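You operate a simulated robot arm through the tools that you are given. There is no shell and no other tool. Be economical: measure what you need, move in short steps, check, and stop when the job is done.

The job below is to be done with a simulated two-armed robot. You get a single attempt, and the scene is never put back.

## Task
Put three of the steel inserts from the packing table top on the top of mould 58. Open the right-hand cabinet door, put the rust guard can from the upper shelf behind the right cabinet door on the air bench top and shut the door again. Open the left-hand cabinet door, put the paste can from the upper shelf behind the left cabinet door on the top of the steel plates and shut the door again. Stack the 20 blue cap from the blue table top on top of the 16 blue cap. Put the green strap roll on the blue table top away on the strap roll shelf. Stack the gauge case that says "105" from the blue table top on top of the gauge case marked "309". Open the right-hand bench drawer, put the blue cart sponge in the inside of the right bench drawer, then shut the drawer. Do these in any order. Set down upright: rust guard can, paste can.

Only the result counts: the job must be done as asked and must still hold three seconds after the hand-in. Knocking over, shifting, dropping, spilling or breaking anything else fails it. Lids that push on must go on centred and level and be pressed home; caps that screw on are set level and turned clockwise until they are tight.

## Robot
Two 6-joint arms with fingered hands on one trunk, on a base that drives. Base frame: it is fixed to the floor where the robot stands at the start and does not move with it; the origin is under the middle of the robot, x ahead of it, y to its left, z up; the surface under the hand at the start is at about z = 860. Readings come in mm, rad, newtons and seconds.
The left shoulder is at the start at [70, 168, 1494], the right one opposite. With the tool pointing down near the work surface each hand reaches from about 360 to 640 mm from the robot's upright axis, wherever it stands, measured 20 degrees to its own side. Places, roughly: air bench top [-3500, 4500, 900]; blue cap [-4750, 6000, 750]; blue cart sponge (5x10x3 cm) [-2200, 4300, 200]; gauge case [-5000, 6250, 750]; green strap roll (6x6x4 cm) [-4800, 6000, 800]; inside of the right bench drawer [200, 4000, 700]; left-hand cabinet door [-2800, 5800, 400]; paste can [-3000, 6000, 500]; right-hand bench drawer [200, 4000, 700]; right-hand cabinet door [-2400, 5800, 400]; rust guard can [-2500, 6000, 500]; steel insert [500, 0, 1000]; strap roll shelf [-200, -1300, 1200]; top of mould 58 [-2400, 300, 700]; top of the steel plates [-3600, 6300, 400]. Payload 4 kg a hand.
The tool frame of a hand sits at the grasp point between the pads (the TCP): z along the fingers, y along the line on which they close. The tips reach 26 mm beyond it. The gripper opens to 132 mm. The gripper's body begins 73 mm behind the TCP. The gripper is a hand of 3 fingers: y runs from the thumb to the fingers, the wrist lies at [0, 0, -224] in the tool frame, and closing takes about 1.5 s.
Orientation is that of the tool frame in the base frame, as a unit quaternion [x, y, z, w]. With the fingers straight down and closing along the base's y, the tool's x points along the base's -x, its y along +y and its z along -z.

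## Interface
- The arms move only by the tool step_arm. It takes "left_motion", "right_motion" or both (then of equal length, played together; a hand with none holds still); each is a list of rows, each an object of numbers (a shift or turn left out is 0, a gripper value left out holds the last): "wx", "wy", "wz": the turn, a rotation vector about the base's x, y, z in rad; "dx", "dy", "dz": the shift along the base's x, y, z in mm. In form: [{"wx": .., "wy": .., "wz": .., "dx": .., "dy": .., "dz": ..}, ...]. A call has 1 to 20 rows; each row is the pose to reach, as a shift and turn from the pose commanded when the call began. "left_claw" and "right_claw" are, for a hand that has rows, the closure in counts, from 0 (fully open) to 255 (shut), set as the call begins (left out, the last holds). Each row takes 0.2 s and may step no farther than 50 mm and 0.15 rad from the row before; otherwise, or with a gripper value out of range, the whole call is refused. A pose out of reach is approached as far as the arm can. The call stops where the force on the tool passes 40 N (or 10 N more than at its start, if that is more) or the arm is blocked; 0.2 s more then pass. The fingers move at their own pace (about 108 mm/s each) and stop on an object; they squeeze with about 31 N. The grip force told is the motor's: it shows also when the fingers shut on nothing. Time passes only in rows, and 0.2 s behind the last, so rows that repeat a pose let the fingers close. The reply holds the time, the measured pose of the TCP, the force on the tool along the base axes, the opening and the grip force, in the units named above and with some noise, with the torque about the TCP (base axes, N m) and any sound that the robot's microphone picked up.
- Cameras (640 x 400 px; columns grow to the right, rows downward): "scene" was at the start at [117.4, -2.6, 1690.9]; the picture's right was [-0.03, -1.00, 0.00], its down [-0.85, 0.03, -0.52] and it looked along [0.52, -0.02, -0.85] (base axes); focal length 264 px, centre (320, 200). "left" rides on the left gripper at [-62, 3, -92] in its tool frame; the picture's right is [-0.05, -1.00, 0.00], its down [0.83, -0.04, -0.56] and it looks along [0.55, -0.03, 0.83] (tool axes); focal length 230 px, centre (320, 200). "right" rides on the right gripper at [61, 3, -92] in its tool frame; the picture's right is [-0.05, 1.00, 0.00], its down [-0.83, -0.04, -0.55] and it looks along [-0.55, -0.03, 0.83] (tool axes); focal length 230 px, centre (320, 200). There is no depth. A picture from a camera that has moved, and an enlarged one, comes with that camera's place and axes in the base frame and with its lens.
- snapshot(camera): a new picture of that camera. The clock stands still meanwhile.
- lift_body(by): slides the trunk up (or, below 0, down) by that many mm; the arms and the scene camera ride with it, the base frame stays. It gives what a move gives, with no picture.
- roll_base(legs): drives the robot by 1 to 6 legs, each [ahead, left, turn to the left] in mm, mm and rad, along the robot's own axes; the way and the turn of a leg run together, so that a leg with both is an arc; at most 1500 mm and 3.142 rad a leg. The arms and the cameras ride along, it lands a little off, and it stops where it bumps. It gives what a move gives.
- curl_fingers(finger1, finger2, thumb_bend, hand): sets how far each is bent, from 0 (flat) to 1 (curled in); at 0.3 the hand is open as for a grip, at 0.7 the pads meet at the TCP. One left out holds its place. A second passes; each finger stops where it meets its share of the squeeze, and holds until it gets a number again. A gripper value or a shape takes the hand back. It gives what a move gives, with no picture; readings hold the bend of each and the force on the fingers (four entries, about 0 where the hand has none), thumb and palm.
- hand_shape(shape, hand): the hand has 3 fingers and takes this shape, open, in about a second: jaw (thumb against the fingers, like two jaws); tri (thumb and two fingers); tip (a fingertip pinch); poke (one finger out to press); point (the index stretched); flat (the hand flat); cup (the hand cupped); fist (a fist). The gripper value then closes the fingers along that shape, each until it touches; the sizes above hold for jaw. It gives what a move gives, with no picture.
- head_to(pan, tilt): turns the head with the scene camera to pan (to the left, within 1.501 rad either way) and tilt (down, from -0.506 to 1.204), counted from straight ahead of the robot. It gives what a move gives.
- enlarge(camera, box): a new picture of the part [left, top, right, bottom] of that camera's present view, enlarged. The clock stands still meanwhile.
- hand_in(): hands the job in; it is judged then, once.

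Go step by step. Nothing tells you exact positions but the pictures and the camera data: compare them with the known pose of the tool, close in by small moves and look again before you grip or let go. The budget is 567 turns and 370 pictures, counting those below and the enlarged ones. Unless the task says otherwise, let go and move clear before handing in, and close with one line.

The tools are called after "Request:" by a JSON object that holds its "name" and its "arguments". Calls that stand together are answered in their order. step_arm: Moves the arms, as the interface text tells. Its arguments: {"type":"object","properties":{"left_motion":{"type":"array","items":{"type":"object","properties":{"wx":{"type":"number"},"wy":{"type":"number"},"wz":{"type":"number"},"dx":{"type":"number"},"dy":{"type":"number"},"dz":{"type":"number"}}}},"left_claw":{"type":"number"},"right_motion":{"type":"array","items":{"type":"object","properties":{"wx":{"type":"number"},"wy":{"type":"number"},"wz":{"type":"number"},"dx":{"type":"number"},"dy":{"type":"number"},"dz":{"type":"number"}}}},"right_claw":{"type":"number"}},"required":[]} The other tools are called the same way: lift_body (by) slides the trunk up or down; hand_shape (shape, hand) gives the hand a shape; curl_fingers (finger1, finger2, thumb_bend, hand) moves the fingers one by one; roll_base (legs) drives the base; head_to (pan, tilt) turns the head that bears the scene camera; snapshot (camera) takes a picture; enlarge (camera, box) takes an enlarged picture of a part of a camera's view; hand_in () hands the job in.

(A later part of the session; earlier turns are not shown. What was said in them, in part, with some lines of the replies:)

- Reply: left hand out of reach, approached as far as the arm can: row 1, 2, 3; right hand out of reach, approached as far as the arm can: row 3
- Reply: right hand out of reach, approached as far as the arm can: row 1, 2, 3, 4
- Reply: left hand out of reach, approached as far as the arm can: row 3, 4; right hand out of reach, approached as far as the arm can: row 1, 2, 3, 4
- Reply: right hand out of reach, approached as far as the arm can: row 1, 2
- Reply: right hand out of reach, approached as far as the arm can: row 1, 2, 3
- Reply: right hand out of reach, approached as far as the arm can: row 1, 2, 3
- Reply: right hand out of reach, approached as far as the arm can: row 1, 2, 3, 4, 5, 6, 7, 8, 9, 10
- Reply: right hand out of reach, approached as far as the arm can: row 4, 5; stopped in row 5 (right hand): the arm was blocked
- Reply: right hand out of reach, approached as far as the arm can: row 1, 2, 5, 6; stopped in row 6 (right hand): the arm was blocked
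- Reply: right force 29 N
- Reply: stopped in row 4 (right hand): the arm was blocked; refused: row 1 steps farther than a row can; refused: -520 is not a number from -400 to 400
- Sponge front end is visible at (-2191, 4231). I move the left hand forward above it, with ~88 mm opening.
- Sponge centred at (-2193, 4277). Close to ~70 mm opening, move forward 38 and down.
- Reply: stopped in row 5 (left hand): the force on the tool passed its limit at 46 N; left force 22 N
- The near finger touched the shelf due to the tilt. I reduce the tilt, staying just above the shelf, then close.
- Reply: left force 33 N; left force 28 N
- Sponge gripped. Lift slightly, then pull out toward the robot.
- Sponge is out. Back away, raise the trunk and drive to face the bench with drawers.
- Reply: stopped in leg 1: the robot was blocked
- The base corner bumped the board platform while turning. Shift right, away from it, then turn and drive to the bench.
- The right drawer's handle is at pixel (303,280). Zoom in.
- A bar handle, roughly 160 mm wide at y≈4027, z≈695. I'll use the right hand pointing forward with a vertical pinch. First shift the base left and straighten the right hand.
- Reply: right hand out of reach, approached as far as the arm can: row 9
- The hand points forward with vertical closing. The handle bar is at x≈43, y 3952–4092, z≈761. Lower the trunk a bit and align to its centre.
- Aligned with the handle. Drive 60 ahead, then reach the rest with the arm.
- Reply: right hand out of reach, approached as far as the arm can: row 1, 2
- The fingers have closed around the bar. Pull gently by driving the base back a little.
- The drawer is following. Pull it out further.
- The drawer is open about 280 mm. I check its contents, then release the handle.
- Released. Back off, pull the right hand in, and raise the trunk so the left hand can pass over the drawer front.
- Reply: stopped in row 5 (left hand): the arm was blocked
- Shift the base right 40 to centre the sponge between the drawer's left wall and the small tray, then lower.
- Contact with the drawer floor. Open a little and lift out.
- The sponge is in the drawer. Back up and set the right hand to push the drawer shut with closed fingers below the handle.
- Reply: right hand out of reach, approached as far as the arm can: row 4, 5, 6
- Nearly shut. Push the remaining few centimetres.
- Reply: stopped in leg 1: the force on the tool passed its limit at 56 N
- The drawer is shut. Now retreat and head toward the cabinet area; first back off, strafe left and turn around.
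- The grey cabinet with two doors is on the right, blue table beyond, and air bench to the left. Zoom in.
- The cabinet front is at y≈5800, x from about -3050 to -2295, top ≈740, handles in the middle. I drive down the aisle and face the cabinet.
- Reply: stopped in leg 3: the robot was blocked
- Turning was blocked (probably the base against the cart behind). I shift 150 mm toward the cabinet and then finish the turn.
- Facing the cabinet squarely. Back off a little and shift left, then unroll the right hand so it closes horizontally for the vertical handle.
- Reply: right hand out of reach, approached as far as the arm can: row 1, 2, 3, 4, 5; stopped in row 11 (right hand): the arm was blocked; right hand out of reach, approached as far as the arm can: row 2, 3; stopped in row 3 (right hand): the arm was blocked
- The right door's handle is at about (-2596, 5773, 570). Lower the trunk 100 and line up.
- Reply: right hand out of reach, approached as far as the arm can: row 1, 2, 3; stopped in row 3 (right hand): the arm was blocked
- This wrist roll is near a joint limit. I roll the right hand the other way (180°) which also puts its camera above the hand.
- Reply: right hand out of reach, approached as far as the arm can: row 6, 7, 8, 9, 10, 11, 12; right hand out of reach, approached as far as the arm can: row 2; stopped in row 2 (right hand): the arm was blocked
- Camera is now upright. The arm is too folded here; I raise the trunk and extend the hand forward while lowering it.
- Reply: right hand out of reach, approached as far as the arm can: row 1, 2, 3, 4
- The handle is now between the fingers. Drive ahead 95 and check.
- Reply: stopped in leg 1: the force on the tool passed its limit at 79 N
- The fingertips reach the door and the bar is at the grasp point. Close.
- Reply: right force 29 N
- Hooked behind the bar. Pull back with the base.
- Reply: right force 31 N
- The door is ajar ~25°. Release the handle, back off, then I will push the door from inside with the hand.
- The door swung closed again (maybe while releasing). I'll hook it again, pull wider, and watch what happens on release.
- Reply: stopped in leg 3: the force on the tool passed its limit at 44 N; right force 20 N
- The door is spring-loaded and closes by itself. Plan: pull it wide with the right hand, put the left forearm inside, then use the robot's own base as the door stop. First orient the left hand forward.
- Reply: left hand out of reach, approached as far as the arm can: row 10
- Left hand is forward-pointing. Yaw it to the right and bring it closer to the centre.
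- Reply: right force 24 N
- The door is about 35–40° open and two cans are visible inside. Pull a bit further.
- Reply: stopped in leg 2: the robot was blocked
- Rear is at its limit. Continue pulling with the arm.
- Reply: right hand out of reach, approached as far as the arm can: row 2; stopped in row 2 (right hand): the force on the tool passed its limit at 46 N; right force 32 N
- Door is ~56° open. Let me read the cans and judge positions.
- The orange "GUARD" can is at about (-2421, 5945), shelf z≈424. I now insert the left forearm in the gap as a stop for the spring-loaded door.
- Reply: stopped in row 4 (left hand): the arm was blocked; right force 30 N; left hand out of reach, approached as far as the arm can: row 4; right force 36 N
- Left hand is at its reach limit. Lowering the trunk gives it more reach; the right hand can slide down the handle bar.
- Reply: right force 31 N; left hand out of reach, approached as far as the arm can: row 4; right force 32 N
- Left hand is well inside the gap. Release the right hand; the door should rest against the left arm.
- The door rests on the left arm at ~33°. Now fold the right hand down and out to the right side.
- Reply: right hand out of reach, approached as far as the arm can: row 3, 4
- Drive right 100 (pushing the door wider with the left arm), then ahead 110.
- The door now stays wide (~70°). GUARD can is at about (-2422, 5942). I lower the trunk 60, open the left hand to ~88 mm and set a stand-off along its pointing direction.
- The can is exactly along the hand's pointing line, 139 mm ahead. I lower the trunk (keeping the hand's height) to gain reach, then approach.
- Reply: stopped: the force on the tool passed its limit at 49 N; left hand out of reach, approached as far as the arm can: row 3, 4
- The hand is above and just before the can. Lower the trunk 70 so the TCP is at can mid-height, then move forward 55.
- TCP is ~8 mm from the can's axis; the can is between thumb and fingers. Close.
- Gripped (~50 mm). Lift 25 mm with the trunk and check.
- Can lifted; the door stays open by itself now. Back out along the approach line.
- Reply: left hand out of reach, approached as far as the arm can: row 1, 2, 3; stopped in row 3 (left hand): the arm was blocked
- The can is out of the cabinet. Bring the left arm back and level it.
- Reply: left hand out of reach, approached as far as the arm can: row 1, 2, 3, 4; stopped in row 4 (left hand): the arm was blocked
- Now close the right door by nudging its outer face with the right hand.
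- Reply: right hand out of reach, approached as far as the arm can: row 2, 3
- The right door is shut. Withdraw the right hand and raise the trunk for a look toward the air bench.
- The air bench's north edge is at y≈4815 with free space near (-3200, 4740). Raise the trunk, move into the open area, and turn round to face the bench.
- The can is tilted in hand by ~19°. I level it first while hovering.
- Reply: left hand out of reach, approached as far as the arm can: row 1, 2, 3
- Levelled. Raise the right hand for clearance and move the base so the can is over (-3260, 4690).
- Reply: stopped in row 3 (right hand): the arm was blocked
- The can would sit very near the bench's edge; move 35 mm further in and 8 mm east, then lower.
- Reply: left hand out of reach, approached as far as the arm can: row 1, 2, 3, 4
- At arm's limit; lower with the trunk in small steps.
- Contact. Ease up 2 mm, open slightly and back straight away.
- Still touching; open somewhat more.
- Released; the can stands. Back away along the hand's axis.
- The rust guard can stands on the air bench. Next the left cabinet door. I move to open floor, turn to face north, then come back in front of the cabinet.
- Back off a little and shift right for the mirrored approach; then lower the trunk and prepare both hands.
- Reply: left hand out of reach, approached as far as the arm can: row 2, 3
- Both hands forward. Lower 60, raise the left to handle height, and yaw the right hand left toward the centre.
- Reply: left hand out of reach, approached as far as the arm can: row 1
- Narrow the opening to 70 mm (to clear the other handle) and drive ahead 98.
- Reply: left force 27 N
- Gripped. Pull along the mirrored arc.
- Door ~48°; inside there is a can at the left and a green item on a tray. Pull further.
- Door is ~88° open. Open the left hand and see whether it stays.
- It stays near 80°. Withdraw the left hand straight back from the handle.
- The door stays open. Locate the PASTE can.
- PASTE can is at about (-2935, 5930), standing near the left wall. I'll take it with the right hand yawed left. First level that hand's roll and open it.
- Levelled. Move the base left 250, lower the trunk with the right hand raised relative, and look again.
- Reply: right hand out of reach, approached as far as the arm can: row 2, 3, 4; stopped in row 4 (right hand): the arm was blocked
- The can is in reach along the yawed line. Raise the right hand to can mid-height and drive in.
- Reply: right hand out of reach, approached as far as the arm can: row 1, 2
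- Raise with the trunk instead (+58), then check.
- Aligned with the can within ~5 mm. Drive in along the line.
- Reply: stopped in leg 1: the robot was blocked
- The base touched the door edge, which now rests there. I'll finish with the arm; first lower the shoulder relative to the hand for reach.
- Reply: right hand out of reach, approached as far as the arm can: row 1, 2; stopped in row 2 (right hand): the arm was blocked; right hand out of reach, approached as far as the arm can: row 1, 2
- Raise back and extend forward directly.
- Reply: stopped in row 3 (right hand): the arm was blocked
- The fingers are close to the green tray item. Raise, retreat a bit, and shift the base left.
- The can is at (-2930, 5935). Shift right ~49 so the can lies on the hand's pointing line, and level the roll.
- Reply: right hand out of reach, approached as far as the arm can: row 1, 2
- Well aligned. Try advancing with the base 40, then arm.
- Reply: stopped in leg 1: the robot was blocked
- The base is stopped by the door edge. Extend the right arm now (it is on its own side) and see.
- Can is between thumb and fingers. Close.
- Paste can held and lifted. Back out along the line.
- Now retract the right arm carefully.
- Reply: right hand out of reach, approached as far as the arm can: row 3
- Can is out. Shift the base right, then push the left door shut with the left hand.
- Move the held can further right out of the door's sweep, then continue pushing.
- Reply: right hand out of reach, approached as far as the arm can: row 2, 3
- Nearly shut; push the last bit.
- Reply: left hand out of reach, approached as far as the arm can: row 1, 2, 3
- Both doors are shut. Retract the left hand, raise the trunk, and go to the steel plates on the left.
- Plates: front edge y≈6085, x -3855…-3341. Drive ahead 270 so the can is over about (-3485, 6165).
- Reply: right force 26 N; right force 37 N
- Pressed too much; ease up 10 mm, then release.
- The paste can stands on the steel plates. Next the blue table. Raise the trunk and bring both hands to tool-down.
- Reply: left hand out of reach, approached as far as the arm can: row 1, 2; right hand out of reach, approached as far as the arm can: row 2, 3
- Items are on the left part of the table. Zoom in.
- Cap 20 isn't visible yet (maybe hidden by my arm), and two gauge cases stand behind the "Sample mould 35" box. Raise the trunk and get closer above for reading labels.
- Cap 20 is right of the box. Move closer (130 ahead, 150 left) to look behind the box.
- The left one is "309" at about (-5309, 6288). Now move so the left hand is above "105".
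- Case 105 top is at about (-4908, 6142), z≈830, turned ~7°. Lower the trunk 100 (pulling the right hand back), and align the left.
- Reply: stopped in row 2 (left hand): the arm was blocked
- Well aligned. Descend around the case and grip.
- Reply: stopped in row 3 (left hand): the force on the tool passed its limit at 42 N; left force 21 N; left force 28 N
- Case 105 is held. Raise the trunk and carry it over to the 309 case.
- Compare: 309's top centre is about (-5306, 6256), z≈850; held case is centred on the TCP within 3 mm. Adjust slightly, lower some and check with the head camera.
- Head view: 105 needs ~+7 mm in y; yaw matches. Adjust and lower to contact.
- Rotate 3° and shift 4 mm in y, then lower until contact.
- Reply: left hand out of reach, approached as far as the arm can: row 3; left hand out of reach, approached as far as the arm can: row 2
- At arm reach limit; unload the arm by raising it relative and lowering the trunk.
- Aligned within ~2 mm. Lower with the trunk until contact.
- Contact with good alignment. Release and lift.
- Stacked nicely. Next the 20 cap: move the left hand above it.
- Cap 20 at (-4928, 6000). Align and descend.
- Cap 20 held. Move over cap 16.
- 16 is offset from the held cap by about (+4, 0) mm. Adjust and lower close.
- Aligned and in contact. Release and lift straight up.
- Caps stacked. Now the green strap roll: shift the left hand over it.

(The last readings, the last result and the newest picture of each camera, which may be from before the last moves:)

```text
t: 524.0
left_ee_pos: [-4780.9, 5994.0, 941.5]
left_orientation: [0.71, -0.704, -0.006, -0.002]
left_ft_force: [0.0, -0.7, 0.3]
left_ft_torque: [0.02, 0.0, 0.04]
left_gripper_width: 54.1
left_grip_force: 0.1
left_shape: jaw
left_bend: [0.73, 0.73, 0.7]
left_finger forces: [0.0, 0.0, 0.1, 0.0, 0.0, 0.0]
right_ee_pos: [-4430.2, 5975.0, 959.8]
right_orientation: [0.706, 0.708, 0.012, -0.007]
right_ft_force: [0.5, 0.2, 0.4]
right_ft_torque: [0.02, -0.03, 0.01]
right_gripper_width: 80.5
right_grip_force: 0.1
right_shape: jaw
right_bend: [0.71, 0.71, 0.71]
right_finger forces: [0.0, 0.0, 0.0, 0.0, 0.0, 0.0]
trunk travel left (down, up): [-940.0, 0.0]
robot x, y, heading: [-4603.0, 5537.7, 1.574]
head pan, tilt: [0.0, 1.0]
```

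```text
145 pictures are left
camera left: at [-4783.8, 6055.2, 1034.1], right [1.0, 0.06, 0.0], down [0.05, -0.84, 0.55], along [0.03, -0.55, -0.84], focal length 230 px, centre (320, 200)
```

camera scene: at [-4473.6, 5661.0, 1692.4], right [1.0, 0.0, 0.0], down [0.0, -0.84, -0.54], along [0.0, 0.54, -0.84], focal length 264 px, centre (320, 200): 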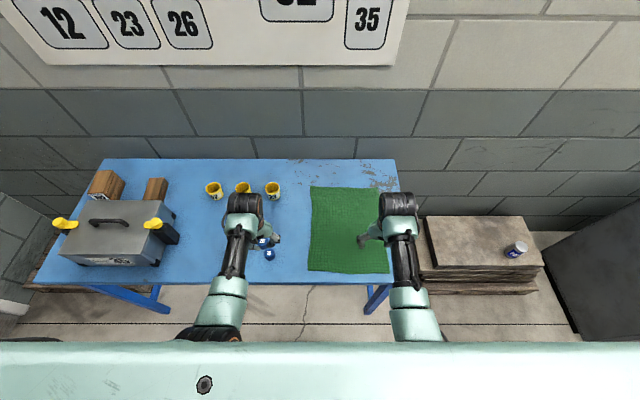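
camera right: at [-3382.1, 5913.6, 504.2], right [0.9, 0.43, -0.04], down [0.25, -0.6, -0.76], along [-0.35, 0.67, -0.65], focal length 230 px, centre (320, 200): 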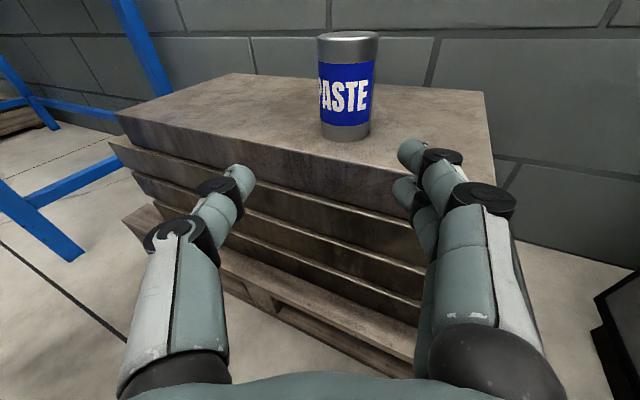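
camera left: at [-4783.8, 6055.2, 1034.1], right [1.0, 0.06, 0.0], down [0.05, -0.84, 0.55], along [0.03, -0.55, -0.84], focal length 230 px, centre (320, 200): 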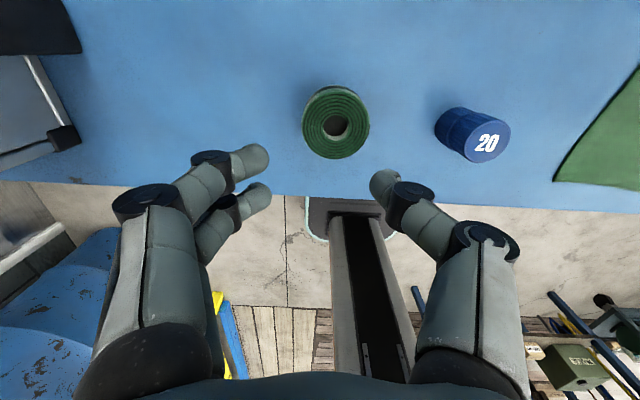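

Request:
{"name": "step_arm", "arguments": {"left_motion": [{"dx": 12, "dy": 9, "dz": -25}, {"dx": 12, "dy": 9, "dz": -55}, {"dx": 12, "dy": 9, "dz": -70}], "left_claw": 70}}

Request:
{"name": "snapshot", "arguments": {"camera": "left"}}

```text
t: 524.9
left_ee_pos: [-4770.8, 6003.5, 872.0]
left_orientation: [0.71, -0.704, -0.005, -0.003]
left_ft_force: [0.0, 0.5, -0.2]
left_ft_torque: [-0.01, -0.04, -0.01]
left_gripper_width: 95.5
left_grip_force: 0.0
left_shape: jaw
left_bend: [0.66, 0.66, 0.62]
left_finger forces: [0.1, 0.0, 0.2, 0.1, 0.0, 0.1]
right_ee_pos: [-4431.9, 5975.6, 960.7]
right_orientation: [0.706, 0.708, 0.015, -0.006]
right_ft_force: [1.1, -0.3, 0.1]
right_ft_torque: [-0.01, 0.0, 0.04]
right_gripper_width: 80.3
right_grip_force: 0.0
right_shape: jaw
right_bend: [0.71, 0.71, 0.71]
right_finger forces: [0.1, 0.1, 0.0, 0.0, 0.1, 0.0]
trunk travel left (down, up): [-940.0, 0.0]
robot x, y, heading: [-4609.4, 5542.1, 1.572]
head pan, tilt: [0.0, 1.0]
```

```text
144 pictures are left
camera left: at [-4775.2, 6063.9, 964.4], right [1.0, 0.06, 0.0], down [0.05, -0.84, 0.55], along [0.03, -0.55, -0.84], focal length 230 px, centre (320, 200)
```

left: 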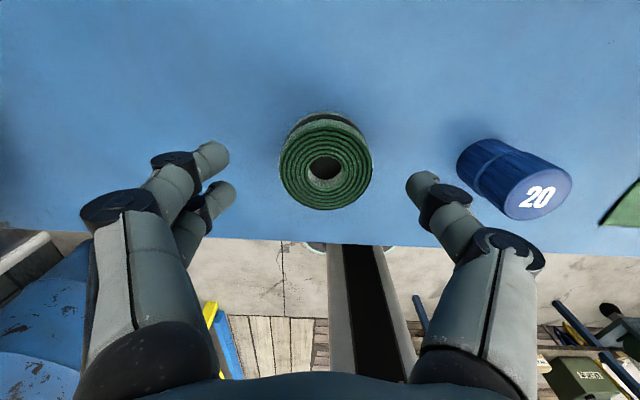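

Request:
{"name": "step_arm", "arguments": {"left_motion": [{"dx": 2, "dz": -20}, {"dx": 2, "dz": -40}]}}

Request:
{"name": "step_arm", "arguments": {"left_motion": [{}, {}, {}, {}, {}], "left_claw": 255}}

Request:
{"name": "step_arm", "arguments": {"left_motion": [{"dz": 40}, {"dz": 80}, {"dz": 120}, {"dz": 150}]}}

Request:
{"name": "snapshot", "arguments": {"camera": "left"}}

```text
t: 525.5
left_ee_pos: [-4769.0, 6002.0, 831.1]
left_orientation: [0.71, -0.704, -0.004, -0.003]
left_ft_force: [0.6, -0.2, -0.3]
left_ft_torque: [0.0, -0.01, -0.02]
left_gripper_width: 95.0
left_grip_force: 0.1
left_shape: jaw
left_bend: [0.66, 0.66, 0.62]
left_finger forces: [0.1, 0.0, 0.0, 0.1, 0.0, 0.0]
right_ee_pos: [-4432.3, 5976.2, 960.8]
right_orientation: [0.705, 0.709, 0.014, -0.005]
right_ft_force: [0.0, 0.4, -0.2]
right_ft_torque: [-0.02, 0.0, -0.02]
right_gripper_width: 80.4
right_grip_force: 0.0
right_shape: jaw
right_bend: [0.71, 0.71, 0.71]
right_finger forces: [0.0, 0.1, 0.0, 0.0, 0.1, 0.0]
trunk travel left (down, up): [-940.0, 0.0]
robot x, y, heading: [-4606.5, 5546.5, 1.576]
head pan, tilt: [0.0, 1.0]
```

```text
t: 526.6
left_ee_pos: [-4767.4, 6003.7, 830.4]
left_orientation: [0.709, -0.705, -0.006, -0.002]
left_ft_force: [0.4, 0.3, -0.8]
left_ft_torque: [0.02, 0.0, 0.02]
left_gripper_width: 50.3
left_grip_force: 31.1
left_shape: jaw
left_bend: [0.74, 0.73, 0.7]
left_finger forces: [14.4, 14.5, 0.0, 0.0, 28.3, 0.0]
right_ee_pos: [-4432.2, 5976.3, 960.1]
right_orientation: [0.706, 0.708, 0.015, -0.006]
right_ft_force: [-0.3, 0.9, -0.3]
right_ft_torque: [-0.03, 0.0, -0.03]
right_gripper_width: 80.3
right_grip_force: 0.1
right_shape: jaw
right_bend: [0.71, 0.71, 0.71]
right_finger forces: [0.0, 0.1, 0.1, 0.0, 0.1, 0.0]
trunk travel left (down, up): [-940.0, 0.0]
robot x, y, heading: [-4606.1, 5540.9, 1.573]
head pan, tilt: [0.0, 1.0]
```

```text
t: 527.6
left_ee_pos: [-4783.0, 6005.4, 983.2]
left_orientation: [0.711, -0.703, -0.015, 0.003]
left_ft_force: [-0.2, -0.6, -2.4]
left_ft_torque: [0.04, 0.0, 0.01]
left_gripper_width: 50.2
left_grip_force: 30.9
left_shape: jaw
left_bend: [0.74, 0.73, 0.7]
left_finger forces: [14.5, 14.5, 0.0, 0.1, 28.4, 0.1]
right_ee_pos: [-4432.9, 5976.4, 960.9]
right_orientation: [0.705, 0.709, 0.013, -0.005]
right_ft_force: [-0.2, 0.2, 0.2]
right_ft_torque: [-0.01, -0.02, -0.02]
right_gripper_width: 80.5
right_grip_force: 0.0
right_shape: jaw
right_bend: [0.71, 0.71, 0.71]
right_finger forces: [0.0, 0.0, 0.0, 0.0, 0.0, 0.1]
trunk travel left (down, up): [-940.0, 0.0]
robot x, y, heading: [-4606.5, 5538.7, 1.571]
head pan, tilt: [0.0, 1.0]
```

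```text
143 pictures are left
camera left: at [-4784.9, 6064.5, 1075.5], right [1.0, 0.06, -0.02], down [0.07, -0.84, 0.54], along [0.01, -0.54, -0.84], focal length 230 px, centre (320, 200)
```

left: 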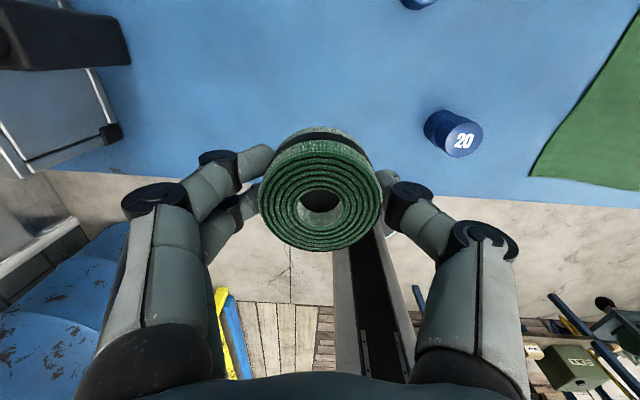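

Roll held. Now the long drive to the strap rack on the south side. Back off, turn east and follow the aisle.

Request:
{"name": "roll_base", "arguments": {"legs": [[-290, 0, 0], [0, 0, -1.571], [1500, 0, 0], [1500, 0, 0]]}}

Request:
{"name": "head_to", "arguments": {"pan": 0, "tilt": 0.5}}

Request:
{"name": "snapshot", "arguments": {"camera": "scene"}}

```text
t: 547.8
left_ee_pos: [-1114.3, 5386.5, 980.7]
left_orientation: [-0.01, 1.0, 0.012, 0.006]
left_ft_force: [-0.4, 0.2, -1.9]
left_ft_torque: [0.01, -0.04, -0.01]
left_gripper_width: 50.1
left_grip_force: 30.9
left_shape: jaw
left_bend: [0.74, 0.73, 0.7]
left_finger forces: [14.5, 14.5, 0.0, 0.1, 28.1, 0.0]
right_ee_pos: [-1138.1, 5036.9, 960.4]
right_orientation: [1.0, 0.007, 0.015, 0.005]
right_ft_force: [0.1, 0.1, 0.3]
right_ft_torque: [0.01, 0.0, 0.0]
right_gripper_width: 80.4
right_grip_force: 0.1
right_shape: jaw
right_bend: [0.71, 0.71, 0.71]
right_finger forces: [0.1, 0.0, 0.1, 0.0, 0.0, 0.1]
trunk travel left (down, up): [-940.0, 0.0]
robot x, y, heading: [-1571.2, 5209.5, 0.011]
head pan, tilt: [0.0, 1.0]
```

```text
t: 548.7
left_ee_pos: [-1114.0, 5388.3, 980.7]
left_orientation: [-0.009, 1.0, 0.014, 0.005]
left_ft_force: [-1.2, -0.4, -1.5]
left_ft_torque: [-0.02, 0.04, 0.0]
left_gripper_width: 50.0
left_grip_force: 31.2
left_shape: jaw
left_bend: [0.74, 0.73, 0.7]
left_finger forces: [14.6, 14.6, 0.0, 0.1, 28.2, 0.0]
right_ee_pos: [-1136.0, 5035.6, 959.5]
right_orientation: [1.0, 0.007, 0.015, 0.005]
right_ft_force: [-0.6, 0.3, -0.6]
right_ft_torque: [0.01, -0.02, 0.04]
right_gripper_width: 80.2
right_grip_force: 0.1
right_shape: jaw
right_bend: [0.71, 0.71, 0.71]
right_finger forces: [0.0, 0.0, 0.0, 0.0, 0.0, 0.0]
trunk travel left (down, up): [-940.0, 0.0]
robot x, y, heading: [-1573.6, 5204.8, 0.014]
head pan, tilt: [0.0, 0.499]
```

```text
142 pictures are left
camera scene: at [-1433.2, 5208.2, 1733.4], right [0.01, -1.0, 0.0], down [-0.48, 0.0, -0.88], along [0.88, 0.01, -0.48], focal length 264 px, centre (320, 200)
```

scene: 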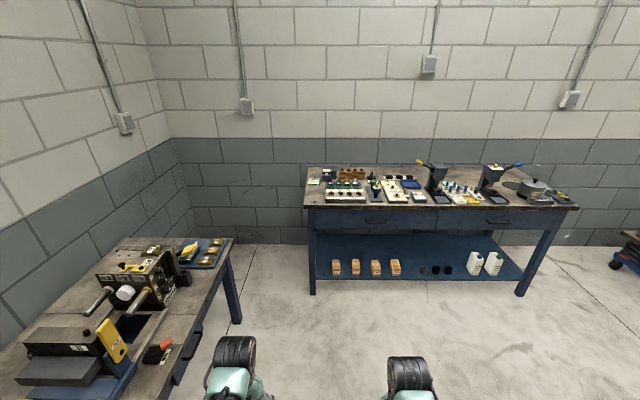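

Request:
{"name": "roll_base", "arguments": {"legs": [[680, 0, 0], [0, 0, -1.585]]}}

Request:
{"name": "snapshot", "arguments": {"camera": "scene"}}

```text
t: 556.3
left_ee_pos: [-716.4, 4757.1, 980.6]
left_orientation: [0.699, 0.715, 0.006, 0.014]
left_ft_force: [0.3, 0.6, -2.3]
left_ft_torque: [-0.02, 0.04, -0.04]
left_gripper_width: 50.0
left_grip_force: 31.2
left_shape: jaw
left_bend: [0.74, 0.73, 0.7]
left_finger forces: [14.6, 14.8, 0.0, 0.1, 28.0, 0.0]
right_ee_pos: [-1068.4, 4779.0, 960.8]
right_orientation: [0.712, -0.702, 0.006, 0.014]
right_ft_force: [-1.1, -0.5, 0.2]
right_ft_torque: [-0.02, -0.01, 0.01]
right_gripper_width: 80.6
right_grip_force: 0.0
right_shape: jaw
right_bend: [0.71, 0.71, 0.71]
right_finger forces: [0.0, 0.0, 0.1, 0.0, 0.0, 0.1]
trunk travel left (down, up): [-940.0, 0.0]
robot x, y, heading: [-898.6, 5215.7, -1.565]
head pan, tilt: [0.0, 0.499]
```

```text
141 pictures are left
camera scene: at [-896.1, 5074.2, 1733.5], right [-1.0, -0.01, 0.0], down [-0.01, 0.48, -0.88], along [0.01, -0.88, -0.48], focal length 264 px, centre (320, 200)
```

scene: 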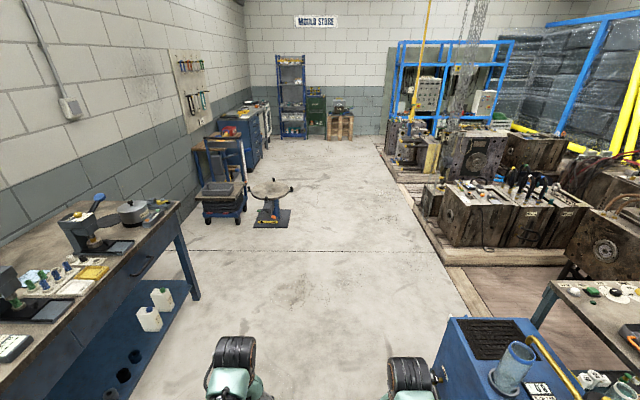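

Path clear. Drive south.

Request:
{"name": "roll_base", "arguments": {"legs": [[0, -80, 0], [1500, 0, 0], [1500, 0, 0], [1300, 0, 0]]}}

Request:
{"name": "snapshot", "arguments": {"camera": "scene"}}

```text
t: 577.5
left_ee_pos: [-889.1, 461.5, 980.6]
left_orientation: [0.713, 0.701, 0.006, 0.013]
left_ft_force: [0.3, -0.3, -1.7]
left_ft_torque: [0.01, 0.0, -0.01]
left_gripper_width: 49.9
left_grip_force: 31.4
left_shape: jaw
left_bend: [0.74, 0.73, 0.7]
left_finger forces: [14.7, 14.7, 0.0, 0.0, 28.1, 0.0]
right_ee_pos: [-1239.7, 495.6, 960.3]
right_orientation: [-0.699, 0.714, -0.006, -0.015]
right_ft_force: [0.4, 0.5, 0.6]
right_ft_torque: [0.02, 0.0, 0.02]
right_gripper_width: 80.3
right_grip_force: 0.0
right_shape: jaw
right_bend: [0.71, 0.71, 0.71]
right_finger forces: [0.0, 0.0, 0.0, 0.1, 0.1, 0.1]
trunk travel left (down, up): [-940.0, 0.0]
robot x, y, heading: [-1053.8, 925.6, -1.6]
head pan, tilt: [0.0, 0.499]
```

```text
140 pictures are left
camera scene: at [-1057.0, 785.5, 1733.6], right [-1.0, 0.03, 0.0], down [0.01, 0.48, -0.88], along [-0.02, -0.88, -0.48], focal length 264 px, centre (320, 200)
```

scene: 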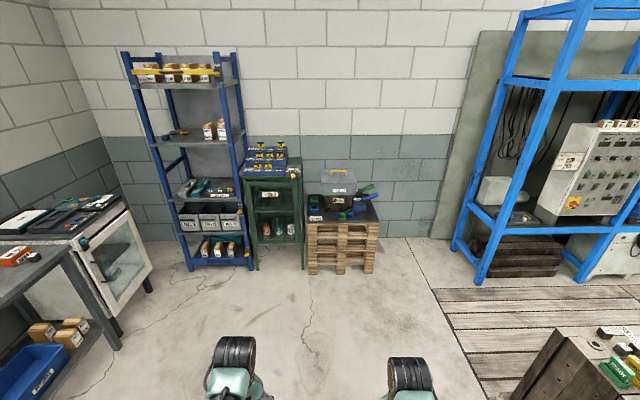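

Request:
{"name": "enlarge", "arguments": {"camera": "scene", "box": [110, 40, 260, 270]}}

```text
1.74 times, centred on (185, 155) of scene
camera zoom: at [-1057.0, 785.5, 1733.6], right [-1.0, 0.03, 0.0], down [0.01, 0.48, -0.88], along [-0.02, -0.88, -0.48], focal length 459 px, centre (555, 278)
```

zoom: 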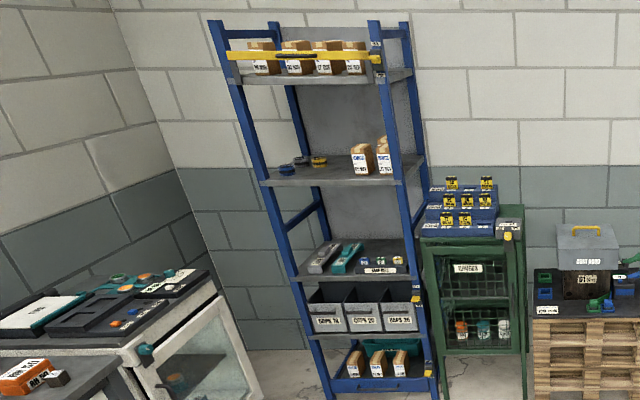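

The second shelf (z≈1165, front y≈-1110) holds strap rolls; free space near x≈-120 at the front. Drive there.

Request:
{"name": "roll_base", "arguments": {"legs": [[0, 0, 0.03], [0, 750, 0], [1000, 0, 0]]}}

Request:
{"name": "head_to", "arguments": {"pan": 0.1, "tilt": 0.35}}

Request:
{"name": "snapshot", "arguments": {"camera": "scene"}}

```text
t: 586.7
left_ee_pos: [-134.5, -550.6, 980.4]
left_orientation: [0.706, 0.708, 0.005, 0.015]
left_ft_force: [0.2, -0.1, -1.5]
left_ft_torque: [-0.04, 0.04, 0.03]
left_gripper_width: 49.7
left_grip_force: 30.5
left_shape: jaw
left_bend: [0.74, 0.73, 0.7]
left_finger forces: [14.8, 14.8, 0.1, 0.1, 28.3, 0.0]
right_ee_pos: [-486.3, -521.3, 960.5]
right_orientation: [-0.706, 0.708, -0.006, -0.014]
right_ft_force: [-0.8, -0.2, -0.7]
right_ft_torque: [-0.02, -0.02, 0.01]
right_gripper_width: 80.6
right_grip_force: 0.0
right_shape: jaw
right_bend: [0.71, 0.71, 0.71]
right_finger forces: [0.0, 0.0, 0.1, 0.0, 0.0, 0.1]
trunk travel left (down, up): [-940.0, 0.0]
robot x, y, heading: [-306.1, -85.1, -1.579]
head pan, tilt: [0.0, 0.499]
```

```text
t: 587.4
left_ee_pos: [-134.4, -551.0, 980.5]
left_orientation: [0.706, 0.708, 0.005, 0.014]
left_ft_force: [0.1, 0.7, -2.0]
left_ft_torque: [0.0, 0.03, 0.02]
left_gripper_width: 49.7
left_grip_force: 30.7
left_shape: jaw
left_bend: [0.74, 0.73, 0.7]
left_finger forces: [14.9, 15.0, 0.0, 0.0, 28.2, 0.0]
right_ee_pos: [-486.6, -521.9, 959.8]
right_orientation: [-0.706, 0.708, -0.005, -0.013]
right_ft_force: [-0.5, 0.1, 0.4]
right_ft_torque: [0.03, -0.03, 0.01]
right_gripper_width: 80.4
right_grip_force: 0.1
right_shape: jaw
right_bend: [0.71, 0.71, 0.71]
right_finger forces: [0.1, 0.0, 0.0, 0.0, 0.0, 0.0]
trunk travel left (down, up): [-940.0, 0.0]
robot x, y, heading: [-306.5, -89.0, -1.577]
head pan, tilt: [0.099, 0.351]
```

```text
138 pictures are left
camera scene: at [-300.6, -231.9, 1747.1], right [-1.0, -0.09, 0.0], down [-0.03, 0.34, -0.94], along [0.09, -0.93, -0.34], focal length 264 px, centre (320, 200)
```

scene: 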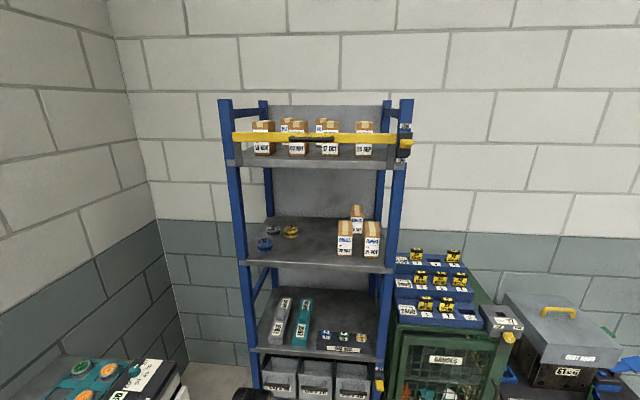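

Request:
{"name": "enlarge", "arguments": {"camera": "scene", "box": [220, 190, 420, 280]}}

```text
3.20 times, centred on (320, 235) of scene
camera zoom: at [-300.6, -231.9, 1747.1], right [-1.0, -0.09, 0.0], down [-0.03, 0.34, -0.94], along [0.09, -0.93, -0.34], focal length 844 px, centre (320, 88)
```

zoom: 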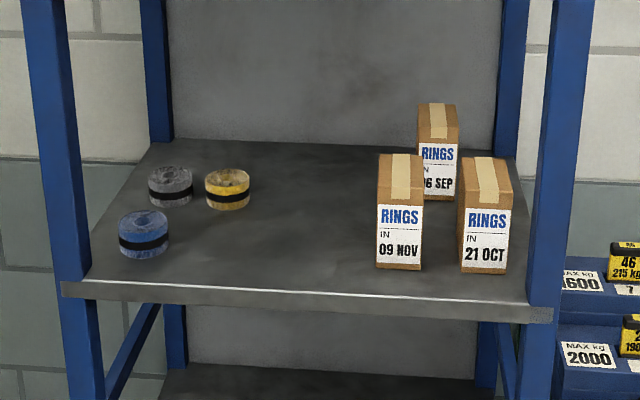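

Free spot at about (-140, -1165). Raise the left hand to above shelf height while extending it.

Request:
{"name": "step_arm", "arguments": {"left_motion": [{"dy": -35, "dz": 30}, {"dy": -70, "dz": 60}, {"dy": -105, "dz": 90}, {"dy": -120, "dz": 130}, {"dy": -125, "dz": 175}, {"dy": -130, "dz": 220}, {"dy": -130, "dz": 260}]}}

Request:
{"name": "snapshot", "arguments": {"camera": "scene"}}

```text
t: 589.0
left_ee_pos: [-140.1, -728.4, 1209.2]
left_orientation: [0.705, 0.709, 0.007, 0.013]
left_ft_force: [0.2, -0.1, -1.6]
left_ft_torque: [0.0, -0.02, 0.0]
left_gripper_width: 50.0
left_grip_force: 31.1
left_shape: jaw
left_bend: [0.74, 0.73, 0.7]
left_finger forces: [14.8, 14.7, 0.0, 0.1, 28.2, 0.1]
left hand out of reach, approached as far as the arm can: row 5, 6, 7
right_ee_pos: [-486.8, -522.6, 959.9]
right_orientation: [-0.706, 0.708, -0.006, -0.014]
right_ft_force: [-0.5, 0.8, 0.1]
right_ft_torque: [0.0, 0.02, -0.02]
right_gripper_width: 80.6
right_grip_force: 0.1
right_shape: jaw
right_bend: [0.71, 0.71, 0.71]
right_finger forces: [0.1, 0.0, 0.0, 0.1, 0.0, 0.0]
trunk travel left (down, up): [-940.0, 0.0]
robot x, y, heading: [-308.3, -89.8, -1.578]
head pan, tilt: [0.099, 0.351]
```

```text
136 pictures are left
camera scene: at [-300.9, -233.2, 1747.0], right [-1.0, -0.09, 0.0], down [-0.03, 0.34, -0.94], along [0.09, -0.93, -0.34], focal length 264 px, centre (320, 200)
```

scene: 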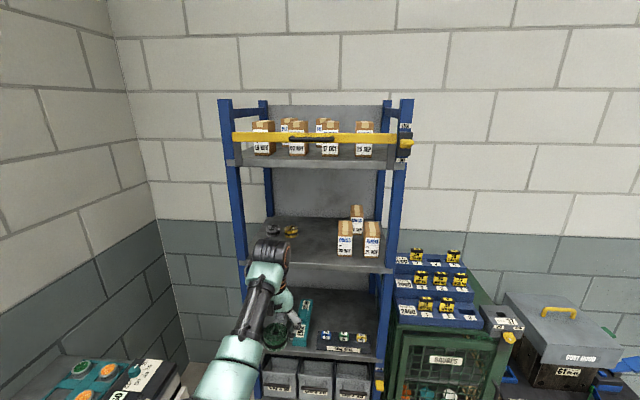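

Request:
{"name": "step_arm", "arguments": {"left_motion": [{"dy": -15, "dz": 0}, {"dy": -30, "dz": 0}]}}

```text
t: 589.6
left_ee_pos: [-141.8, -754.9, 1206.4]
left_orientation: [0.706, 0.708, 0.007, 0.012]
left_ft_force: [-0.3, 0.2, -2.1]
left_ft_torque: [0.0, -0.01, -0.02]
left_gripper_width: 49.7
left_grip_force: 31.0
left_shape: jaw
left_bend: [0.74, 0.73, 0.7]
left_finger forces: [14.9, 14.7, 0.0, 0.0, 28.1, 0.0]
right_ee_pos: [-486.4, -522.8, 959.4]
right_orientation: [-0.706, 0.708, -0.006, -0.014]
right_ft_force: [-0.5, -1.5, -1.1]
right_ft_torque: [-0.01, 0.01, 0.01]
right_gripper_width: 80.4
right_grip_force: 0.1
right_shape: jaw
right_bend: [0.71, 0.71, 0.71]
right_finger forces: [0.0, 0.0, 0.1, 0.0, 0.0, 0.0]
trunk travel left (down, up): [-940.0, 0.0]
robot x, y, heading: [-307.5, -88.3, -1.579]
head pan, tilt: [0.099, 0.351]
```

Request:
{"name": "step_arm", "arguments": {"left_motion": [{"dz": 15}, {"dz": 30}, {"dz": 40}]}}

```text
t: 590.4
left_ee_pos: [-140.0, -755.3, 1247.8]
left_orientation: [0.706, 0.708, 0.007, 0.014]
left_ft_force: [-1.0, -0.2, -2.0]
left_ft_torque: [-0.04, -0.01, -0.01]
left_gripper_width: 49.8
left_grip_force: 30.4
left_shape: jaw
left_bend: [0.74, 0.73, 0.7]
left_finger forces: [14.9, 14.7, 0.0, 0.0, 28.1, 0.0]
right_ee_pos: [-485.1, -522.4, 961.8]
right_orientation: [-0.706, 0.708, -0.005, -0.014]
right_ft_force: [0.1, -0.2, -0.4]
right_ft_torque: [0.0, 0.0, -0.03]
right_gripper_width: 80.5
right_grip_force: 0.0
right_shape: jaw
right_bend: [0.71, 0.71, 0.71]
right_finger forces: [0.1, 0.0, 0.0, 0.1, 0.0, 0.1]
trunk travel left (down, up): [-940.0, 0.0]
robot x, y, heading: [-309.6, -89.3, -1.577]
head pan, tilt: [0.099, 0.351]
```

Good height. Lower 20 mm and drive toward the shelf.

Request:
{"name": "step_arm", "arguments": {"left_motion": [{"dz": -20}]}}

Request:
{"name": "roll_base", "arguments": {"legs": [[250, 0, 0.006]]}}

Request:
{"name": "snapshot", "arguments": {"camera": "scene"}}

Request:
{"name": "snapshot", "arguments": {"camera": "left"}}

```text
t: 590.8
left_ee_pos: [-140.2, -755.3, 1226.8]
left_orientation: [0.706, 0.708, 0.006, 0.014]
left_ft_force: [-0.3, -0.1, -1.5]
left_ft_torque: [0.04, 0.0, 0.02]
left_gripper_width: 49.9
left_grip_force: 30.7
left_shape: jaw
left_bend: [0.74, 0.73, 0.7]
left_finger forces: [15.0, 14.6, 0.1, 0.0, 28.1, 0.0]
right_ee_pos: [-486.7, -522.4, 960.3]
right_orientation: [-0.707, 0.707, -0.006, -0.014]
right_ft_force: [-0.4, -0.8, 0.1]
right_ft_torque: [0.02, 0.0, 0.0]
right_gripper_width: 80.4
right_grip_force: 0.2
right_shape: jaw
right_bend: [0.71, 0.71, 0.71]
right_finger forces: [0.0, 0.0, 0.0, 0.0, 0.1, 0.0]
trunk travel left (down, up): [-940.0, 0.0]
robot x, y, heading: [-307.7, -88.6, -1.577]
head pan, tilt: [0.099, 0.351]
```

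```text
t: 592.7
left_ee_pos: [-134.9, -1002.4, 1228.2]
left_orientation: [0.702, 0.712, 0.005, 0.014]
left_ft_force: [-0.4, 0.2, -2.2]
left_ft_torque: [-0.01, 0.04, 0.03]
left_gripper_width: 49.7
left_grip_force: 31.3
left_shape: jaw
left_bend: [0.74, 0.73, 0.7]
left_finger forces: [15.0, 14.8, 0.0, 0.1, 28.1, 0.0]
right_ee_pos: [-481.1, -772.7, 962.3]
right_orientation: [0.71, -0.704, 0.008, 0.016]
right_ft_force: [-0.1, 0.2, 0.5]
right_ft_torque: [-0.03, 0.03, -0.01]
right_gripper_width: 80.2
right_grip_force: 0.1
right_shape: jaw
right_bend: [0.71, 0.71, 0.71]
right_finger forces: [0.0, 0.0, 0.1, 0.1, 0.0, 0.1]
trunk travel left (down, up): [-940.0, 0.0]
robot x, y, heading: [-305.7, -339.6, -1.563]
head pan, tilt: [0.099, 0.351]
```

```text
135 pictures are left
camera scene: at [-299.3, -479.6, 1747.6], right [-0.99, -0.1, 0.0], down [-0.04, 0.34, -0.94], along [0.1, -0.93, -0.34], focal length 264 px, centre (320, 200)
```

scene: 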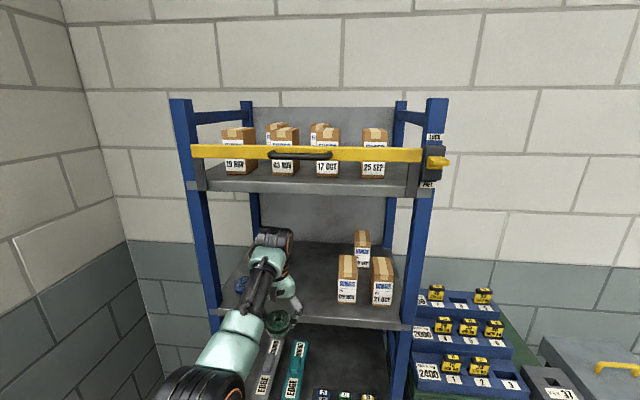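

```text
134 pictures are left
camera left: at [-133.6, -1061.7, 1321.5], right [-1.0, -0.07, -0.03], down [-0.07, 0.84, 0.54], along [-0.01, 0.54, -0.84], focal length 230 px, centre (320, 200)
```

left: 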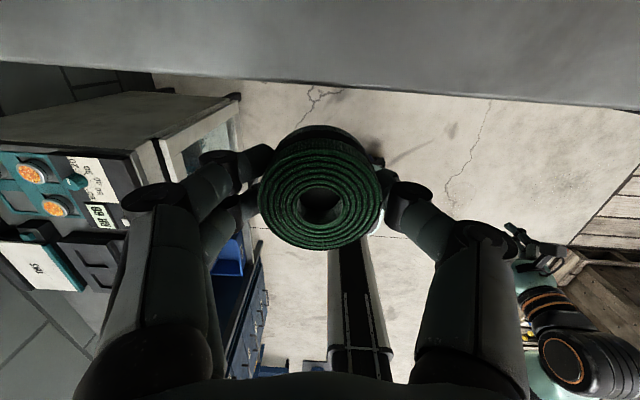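

Shelf is slightly higher (z≈1191, front y≈-1047). Raise to 1253 and drive in 138.

Request:
{"name": "step_arm", "arguments": {"left_motion": [{"dz": 13}, {"dz": 26}]}}

Request:
{"name": "roll_base", "arguments": {"legs": [[138, 0, 0]]}}

Request:
{"name": "snapshot", "arguments": {"camera": "left"}}

Request:
{"name": "snapshot", "arguments": {"camera": "scene"}}

```text
t: 593.3
left_ee_pos: [-134.2, -1003.9, 1254.3]
left_orientation: [0.702, 0.713, 0.005, 0.014]
left_ft_force: [-0.2, 0.7, -1.5]
left_ft_torque: [-0.03, 0.01, 0.02]
left_gripper_width: 49.9
left_grip_force: 30.5
left_shape: jaw
left_bend: [0.74, 0.73, 0.7]
left_finger forces: [14.7, 14.7, 0.0, 0.1, 28.0, 0.0]
right_ee_pos: [-481.6, -775.2, 960.7]
right_orientation: [0.71, -0.704, 0.006, 0.014]
right_ft_force: [0.3, 0.7, -0.8]
right_ft_torque: [0.01, 0.01, 0.0]
right_gripper_width: 80.5
right_grip_force: 0.1
right_shape: jaw
right_bend: [0.71, 0.71, 0.71]
right_finger forces: [0.0, 0.0, 0.1, 0.1, 0.0, 0.0]
trunk travel left (down, up): [-940.0, 0.0]
robot x, y, heading: [-308.2, -343.1, -1.566]
head pan, tilt: [0.099, 0.351]
```

```text
t: 594.6
left_ee_pos: [-132.7, -1138.9, 1254.9]
left_orientation: [0.702, 0.712, 0.006, 0.015]
left_ft_force: [0.2, -0.4, -1.3]
left_ft_torque: [0.0, 0.0, 0.04]
left_gripper_width: 50.0
left_grip_force: 31.1
left_shape: jaw
left_bend: [0.74, 0.73, 0.7]
left_finger forces: [14.9, 14.8, 0.0, 0.0, 28.1, 0.0]
right_ee_pos: [-480.6, -908.1, 963.2]
right_orientation: [0.71, -0.704, 0.007, 0.016]
right_ft_force: [-0.5, -1.1, 0.2]
right_ft_torque: [-0.01, 0.0, 0.0]
right_gripper_width: 80.7
right_grip_force: 0.1
right_shape: jaw
right_bend: [0.71, 0.71, 0.71]
right_finger forces: [0.0, 0.1, 0.0, 0.0, 0.0, 0.0]
trunk travel left (down, up): [-940.0, 0.0]
robot x, y, heading: [-311.2, -476.7, -1.566]
head pan, tilt: [0.099, 0.351]
```

```text
133 pictures are left
camera left: at [-132.4, -1199.0, 1348.2], right [-1.0, -0.07, -0.03], down [-0.07, 0.84, 0.54], along [-0.01, 0.54, -0.84], focal length 230 px, centre (320, 200)
```

left: 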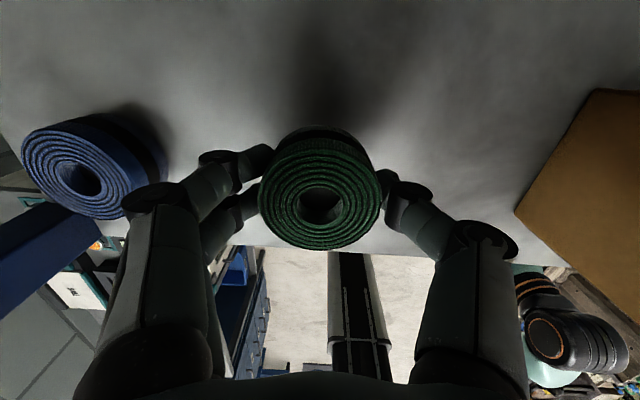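

```text
132 pictures are left
camera scene: at [-298.6, -615.2, 1747.6], right [-0.99, -0.1, 0.0], down [-0.04, 0.34, -0.94], along [0.1, -0.94, -0.34], focal length 264 px, centre (320, 200)
```

scene: 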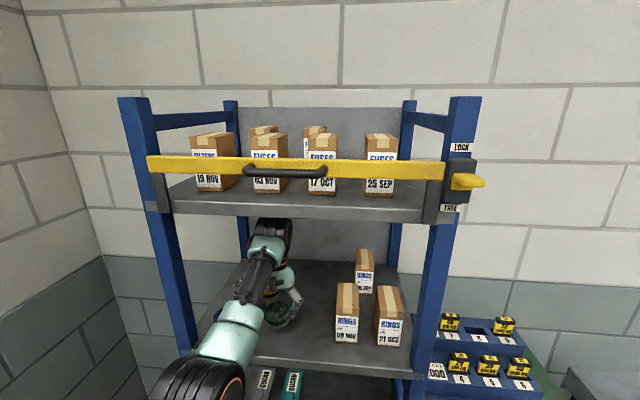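

Well placed over the free spot. Lower to contact.

Request:
{"name": "step_arm", "arguments": {"left_motion": [{"dz": -10}, {"dz": -18}, {"dz": -24}, {"dz": -28}]}}

Request:
{"name": "step_arm", "arguments": {"left_motion": [{"dz": -3}, {"dz": -6}]}}

```text
t: 595.6
left_ee_pos: [-134.5, -1140.4, 1229.6]
left_orientation: [0.702, 0.712, 0.002, 0.018]
left_ft_force: [-0.4, -1.7, 21.3]
left_ft_torque: [0.03, 0.27, -0.01]
left_gripper_width: 50.5
left_grip_force: 31.0
left_shape: jaw
left_bend: [0.73, 0.73, 0.71]
left_finger forces: [18.3, 17.9, 0.0, 0.1, 34.3, 0.0]
right_ee_pos: [-480.9, -909.6, 962.0]
right_orientation: [0.71, -0.704, 0.008, 0.016]
right_ft_force: [-0.9, 0.1, 0.1]
right_ft_torque: [-0.02, -0.01, 0.03]
right_gripper_width: 80.5
right_grip_force: 0.1
right_shape: jaw
right_bend: [0.71, 0.71, 0.71]
right_finger forces: [0.0, 0.0, 0.0, 0.1, 0.0, 0.0]
trunk travel left (down, up): [-940.0, 0.0]
robot x, y, heading: [-307.1, -475.2, -1.562]
head pan, tilt: [0.099, 0.351]
```

```text
t: 596.2
left_ee_pos: [-135.2, -1139.9, 1229.9]
left_orientation: [0.702, 0.712, 0.0, 0.021]
left_ft_force: [2.0, -6.1, 39.8]
left_ft_torque: [-0.1, 0.02, -0.03]
left_gripper_width: 51.5
left_grip_force: 31.3
left_shape: jaw
left_bend: [0.74, 0.74, 0.72]
left_finger forces: [19.9, 18.2, 0.1, 0.1, 35.6, 0.0]
right_ee_pos: [-481.9, -908.5, 961.5]
right_orientation: [0.71, -0.704, 0.008, 0.015]
right_ft_force: [-0.1, 0.1, -0.4]
right_ft_torque: [0.0, 0.02, 0.0]
right_gripper_width: 80.4
right_grip_force: 0.1
right_shape: jaw
right_bend: [0.71, 0.71, 0.71]
right_finger forces: [0.0, 0.0, 0.1, 0.1, 0.0, 0.1]
trunk travel left (down, up): [-940.0, 0.0]
robot x, y, heading: [-308.2, -473.8, -1.568]
head pan, tilt: [0.099, 0.351]
```

Request:
{"name": "step_arm", "arguments": {"left_motion": [{"dz": 5}, {"dz": 8}]}}

Request:
{"name": "step_arm", "arguments": {"left_motion": [{}, {}, {}, {}], "left_claw": 115}}

Request:
{"name": "snapshot", "arguments": {"camera": "left"}}

```text
t: 596.8
left_ee_pos: [-134.3, -1140.0, 1228.4]
left_orientation: [0.703, 0.711, 0.004, 0.015]
left_ft_force: [-0.2, -5.1, 21.6]
left_ft_torque: [-0.12, 0.08, -0.04]
left_gripper_width: 51.6
left_grip_force: 31.5
left_shape: jaw
left_bend: [0.74, 0.74, 0.72]
left_finger forces: [18.9, 17.8, 0.0, 0.0, 34.7, 0.0]
right_ee_pos: [-480.6, -911.0, 960.7]
right_orientation: [0.711, -0.703, 0.007, 0.015]
right_ft_force: [-0.6, -0.1, 0.3]
right_ft_torque: [0.0, 0.01, 0.02]
right_gripper_width: 80.5
right_grip_force: 0.1
right_shape: jaw
right_bend: [0.71, 0.71, 0.71]
right_finger forces: [0.0, 0.1, 0.1, 0.0, 0.0, 0.0]
trunk travel left (down, up): [-940.0, 0.0]
robot x, y, heading: [-307.4, -478.0, -1.565]
head pan, tilt: [0.099, 0.351]
```

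```text
t: 597.8
left_ee_pos: [-133.4, -1140.0, 1226.5]
left_orientation: [0.702, 0.712, 0.007, 0.013]
left_ft_force: [2.7, 0.9, 7.2]
left_ft_torque: [0.02, 0.25, 0.0]
left_gripper_width: 68.2
left_grip_force: 0.2
left_shape: jaw
left_bend: [0.72, 0.72, 0.71]
left_finger forces: [0.0, 0.0, 0.1, 0.0, 6.5, 0.0]
right_ee_pos: [-480.0, -911.1, 960.2]
right_orientation: [0.711, -0.703, 0.007, 0.015]
right_ft_force: [0.5, -0.5, -1.0]
right_ft_torque: [0.01, 0.0, -0.03]
right_gripper_width: 80.6
right_grip_force: 0.0
right_shape: jaw
right_bend: [0.71, 0.71, 0.71]
right_finger forces: [0.1, 0.0, 0.0, 0.0, 0.0, 0.0]
trunk travel left (down, up): [-940.0, 0.0]
robot x, y, heading: [-307.8, -479.7, -1.564]
head pan, tilt: [0.099, 0.351]
```

```text
131 pictures are left
camera left: at [-132.9, -1200.4, 1319.7], right [-1.0, -0.07, -0.03], down [-0.07, 0.83, 0.55], along [-0.01, 0.55, -0.84], focal length 230 px, centre (320, 200)
```

left: 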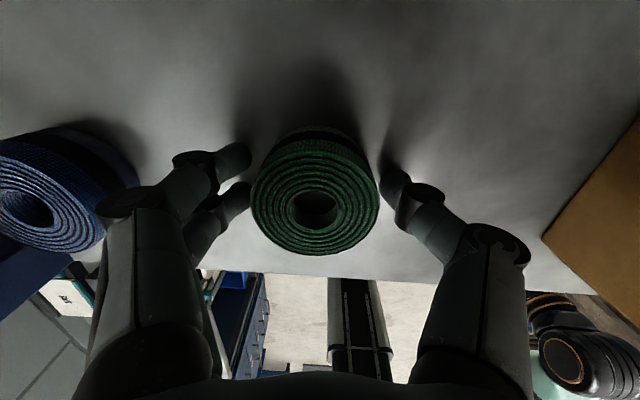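

Released. Raise a little and back out straight.

Request:
{"name": "step_arm", "arguments": {"left_motion": [{"dz": 8}, {"dz": 20}, {"dz": 28}]}}

Request:
{"name": "roll_base", "arguments": {"legs": [[-300, 0, 0]]}}

Request:
{"name": "step_arm", "arguments": {"left_motion": [{"dz": -45, "dy": 10}, {"dz": -90, "dy": 30}, {"dz": -135, "dy": 60}, {"dz": -180, "dy": 90}]}}

Request:
{"name": "snapshot", "arguments": {"camera": "scene"}}

```text
t: 598.6
left_ee_pos: [-133.2, -1142.4, 1254.3]
left_orientation: [0.702, 0.712, 0.006, 0.013]
left_ft_force: [0.6, 0.6, 0.0]
left_ft_torque: [-0.01, -0.01, 0.0]
left_gripper_width: 71.7
left_grip_force: 0.1
left_shape: jaw
left_bend: [0.72, 0.72, 0.7]
left_finger forces: [0.1, 0.0, 0.0, 0.1, 0.0, 0.0]
right_ee_pos: [-481.4, -911.8, 960.4]
right_orientation: [0.71, -0.704, 0.005, 0.014]
right_ft_force: [0.4, -0.1, 0.3]
right_ft_torque: [-0.01, 0.02, -0.01]
right_gripper_width: 80.5
right_grip_force: 0.0
right_shape: jaw
right_bend: [0.71, 0.71, 0.71]
right_finger forces: [0.1, 0.1, 0.1, 0.0, 0.0, 0.1]
trunk travel left (down, up): [-940.0, 0.0]
robot x, y, heading: [-308.5, -475.0, -1.565]
head pan, tilt: [0.099, 0.351]
```

```text
t: 600.6
left_ee_pos: [-131.1, -848.7, 1254.7]
left_orientation: [0.7, 0.714, 0.007, 0.013]
left_ft_force: [0.4, -0.5, -0.1]
left_ft_torque: [-0.01, 0.0, -0.01]
left_gripper_width: 71.6
left_grip_force: 0.1
left_shape: jaw
left_bend: [0.72, 0.72, 0.7]
left_finger forces: [0.1, 0.0, 0.1, 0.0, 0.0, 0.1]
right_ee_pos: [-479.4, -620.6, 959.3]
right_orientation: [0.712, -0.702, 0.006, 0.013]
right_ft_force: [0.6, 0.7, 0.1]
right_ft_torque: [0.02, 0.02, -0.02]
right_gripper_width: 80.5
right_grip_force: 0.1
right_shape: jaw
right_bend: [0.71, 0.71, 0.71]
right_finger forces: [0.0, 0.1, 0.1, 0.2, 0.0, 0.1]
trunk travel left (down, up): [-940.0, 0.0]
robot x, y, heading: [-308.8, -183.7, -1.559]
head pan, tilt: [0.099, 0.351]
```

```text
refused: row 3 steps farther than a row can; nothing moved
```

```text
130 pictures are left
camera scene: at [-300.0, -329.4, 1746.8], right [-0.99, -0.11, 0.0], down [-0.04, 0.34, -0.94], along [0.1, -0.93, -0.35], focal length 264 px, centre (320, 200)
```

scene: 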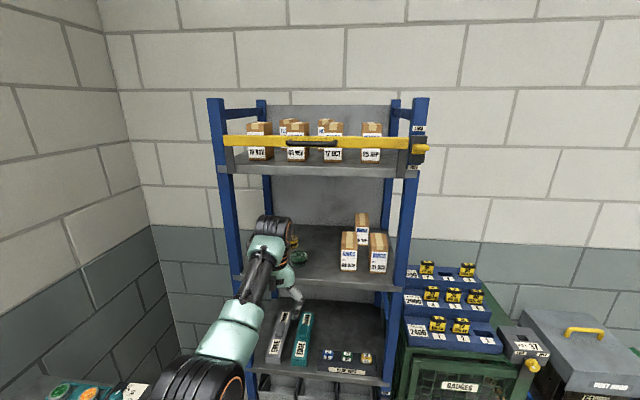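

Request:
{"name": "roll_base", "arguments": {"legs": [[-250, 0, 0]]}}

Request:
{"name": "enlarge", "arguments": {"camera": "scene", "box": [210, 170, 420, 300]}}

```text
t: 602.5
left_ee_pos: [-135.5, -595.3, 1253.2]
left_orientation: [0.7, 0.714, 0.007, 0.013]
left_ft_force: [0.0, -0.2, 0.4]
left_ft_torque: [-0.02, -0.01, -0.03]
left_gripper_width: 72.0
left_grip_force: 0.2
left_shape: jaw
left_bend: [0.72, 0.72, 0.7]
left_finger forces: [0.0, 0.0, 0.1, 0.0, 0.1, 0.1]
right_ee_pos: [-483.9, -368.4, 958.9]
right_orientation: [0.712, -0.702, 0.005, 0.013]
right_ft_force: [0.0, 0.0, -0.8]
right_ft_torque: [-0.01, 0.0, 0.01]
right_gripper_width: 80.4
right_grip_force: 0.2
right_shape: jaw
right_bend: [0.71, 0.71, 0.71]
right_finger forces: [0.0, 0.0, 0.0, 0.1, 0.0, 0.1]
trunk travel left (down, up): [-940.0, 0.0]
robot x, y, heading: [-314.1, 75.4, -1.556]
head pan, tilt: [0.099, 0.351]
```

```text
3.05 times, centred on (315, 235) of scene
camera zoom: at [-302.8, -75.3, 1746.7], right [-0.99, -0.11, 0.0], down [-0.04, 0.34, -0.94], along [0.1, -0.93, -0.35], focal length 804 px, centre (335, 93)
```

zoom: 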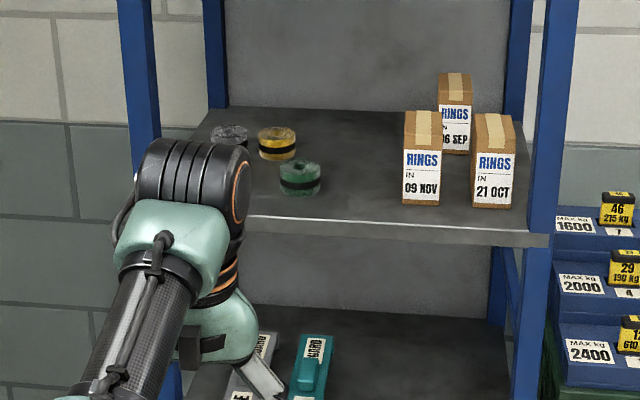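

Everything is in place: the green roll lies flat on the strap shelf, and both hands are empty and clear.

Request:
{"name": "hand_in", "arguments": {}}

```text
The job is handed in.
```

I finished all seven tasks and handed the job in; the result has not been reported back to me.
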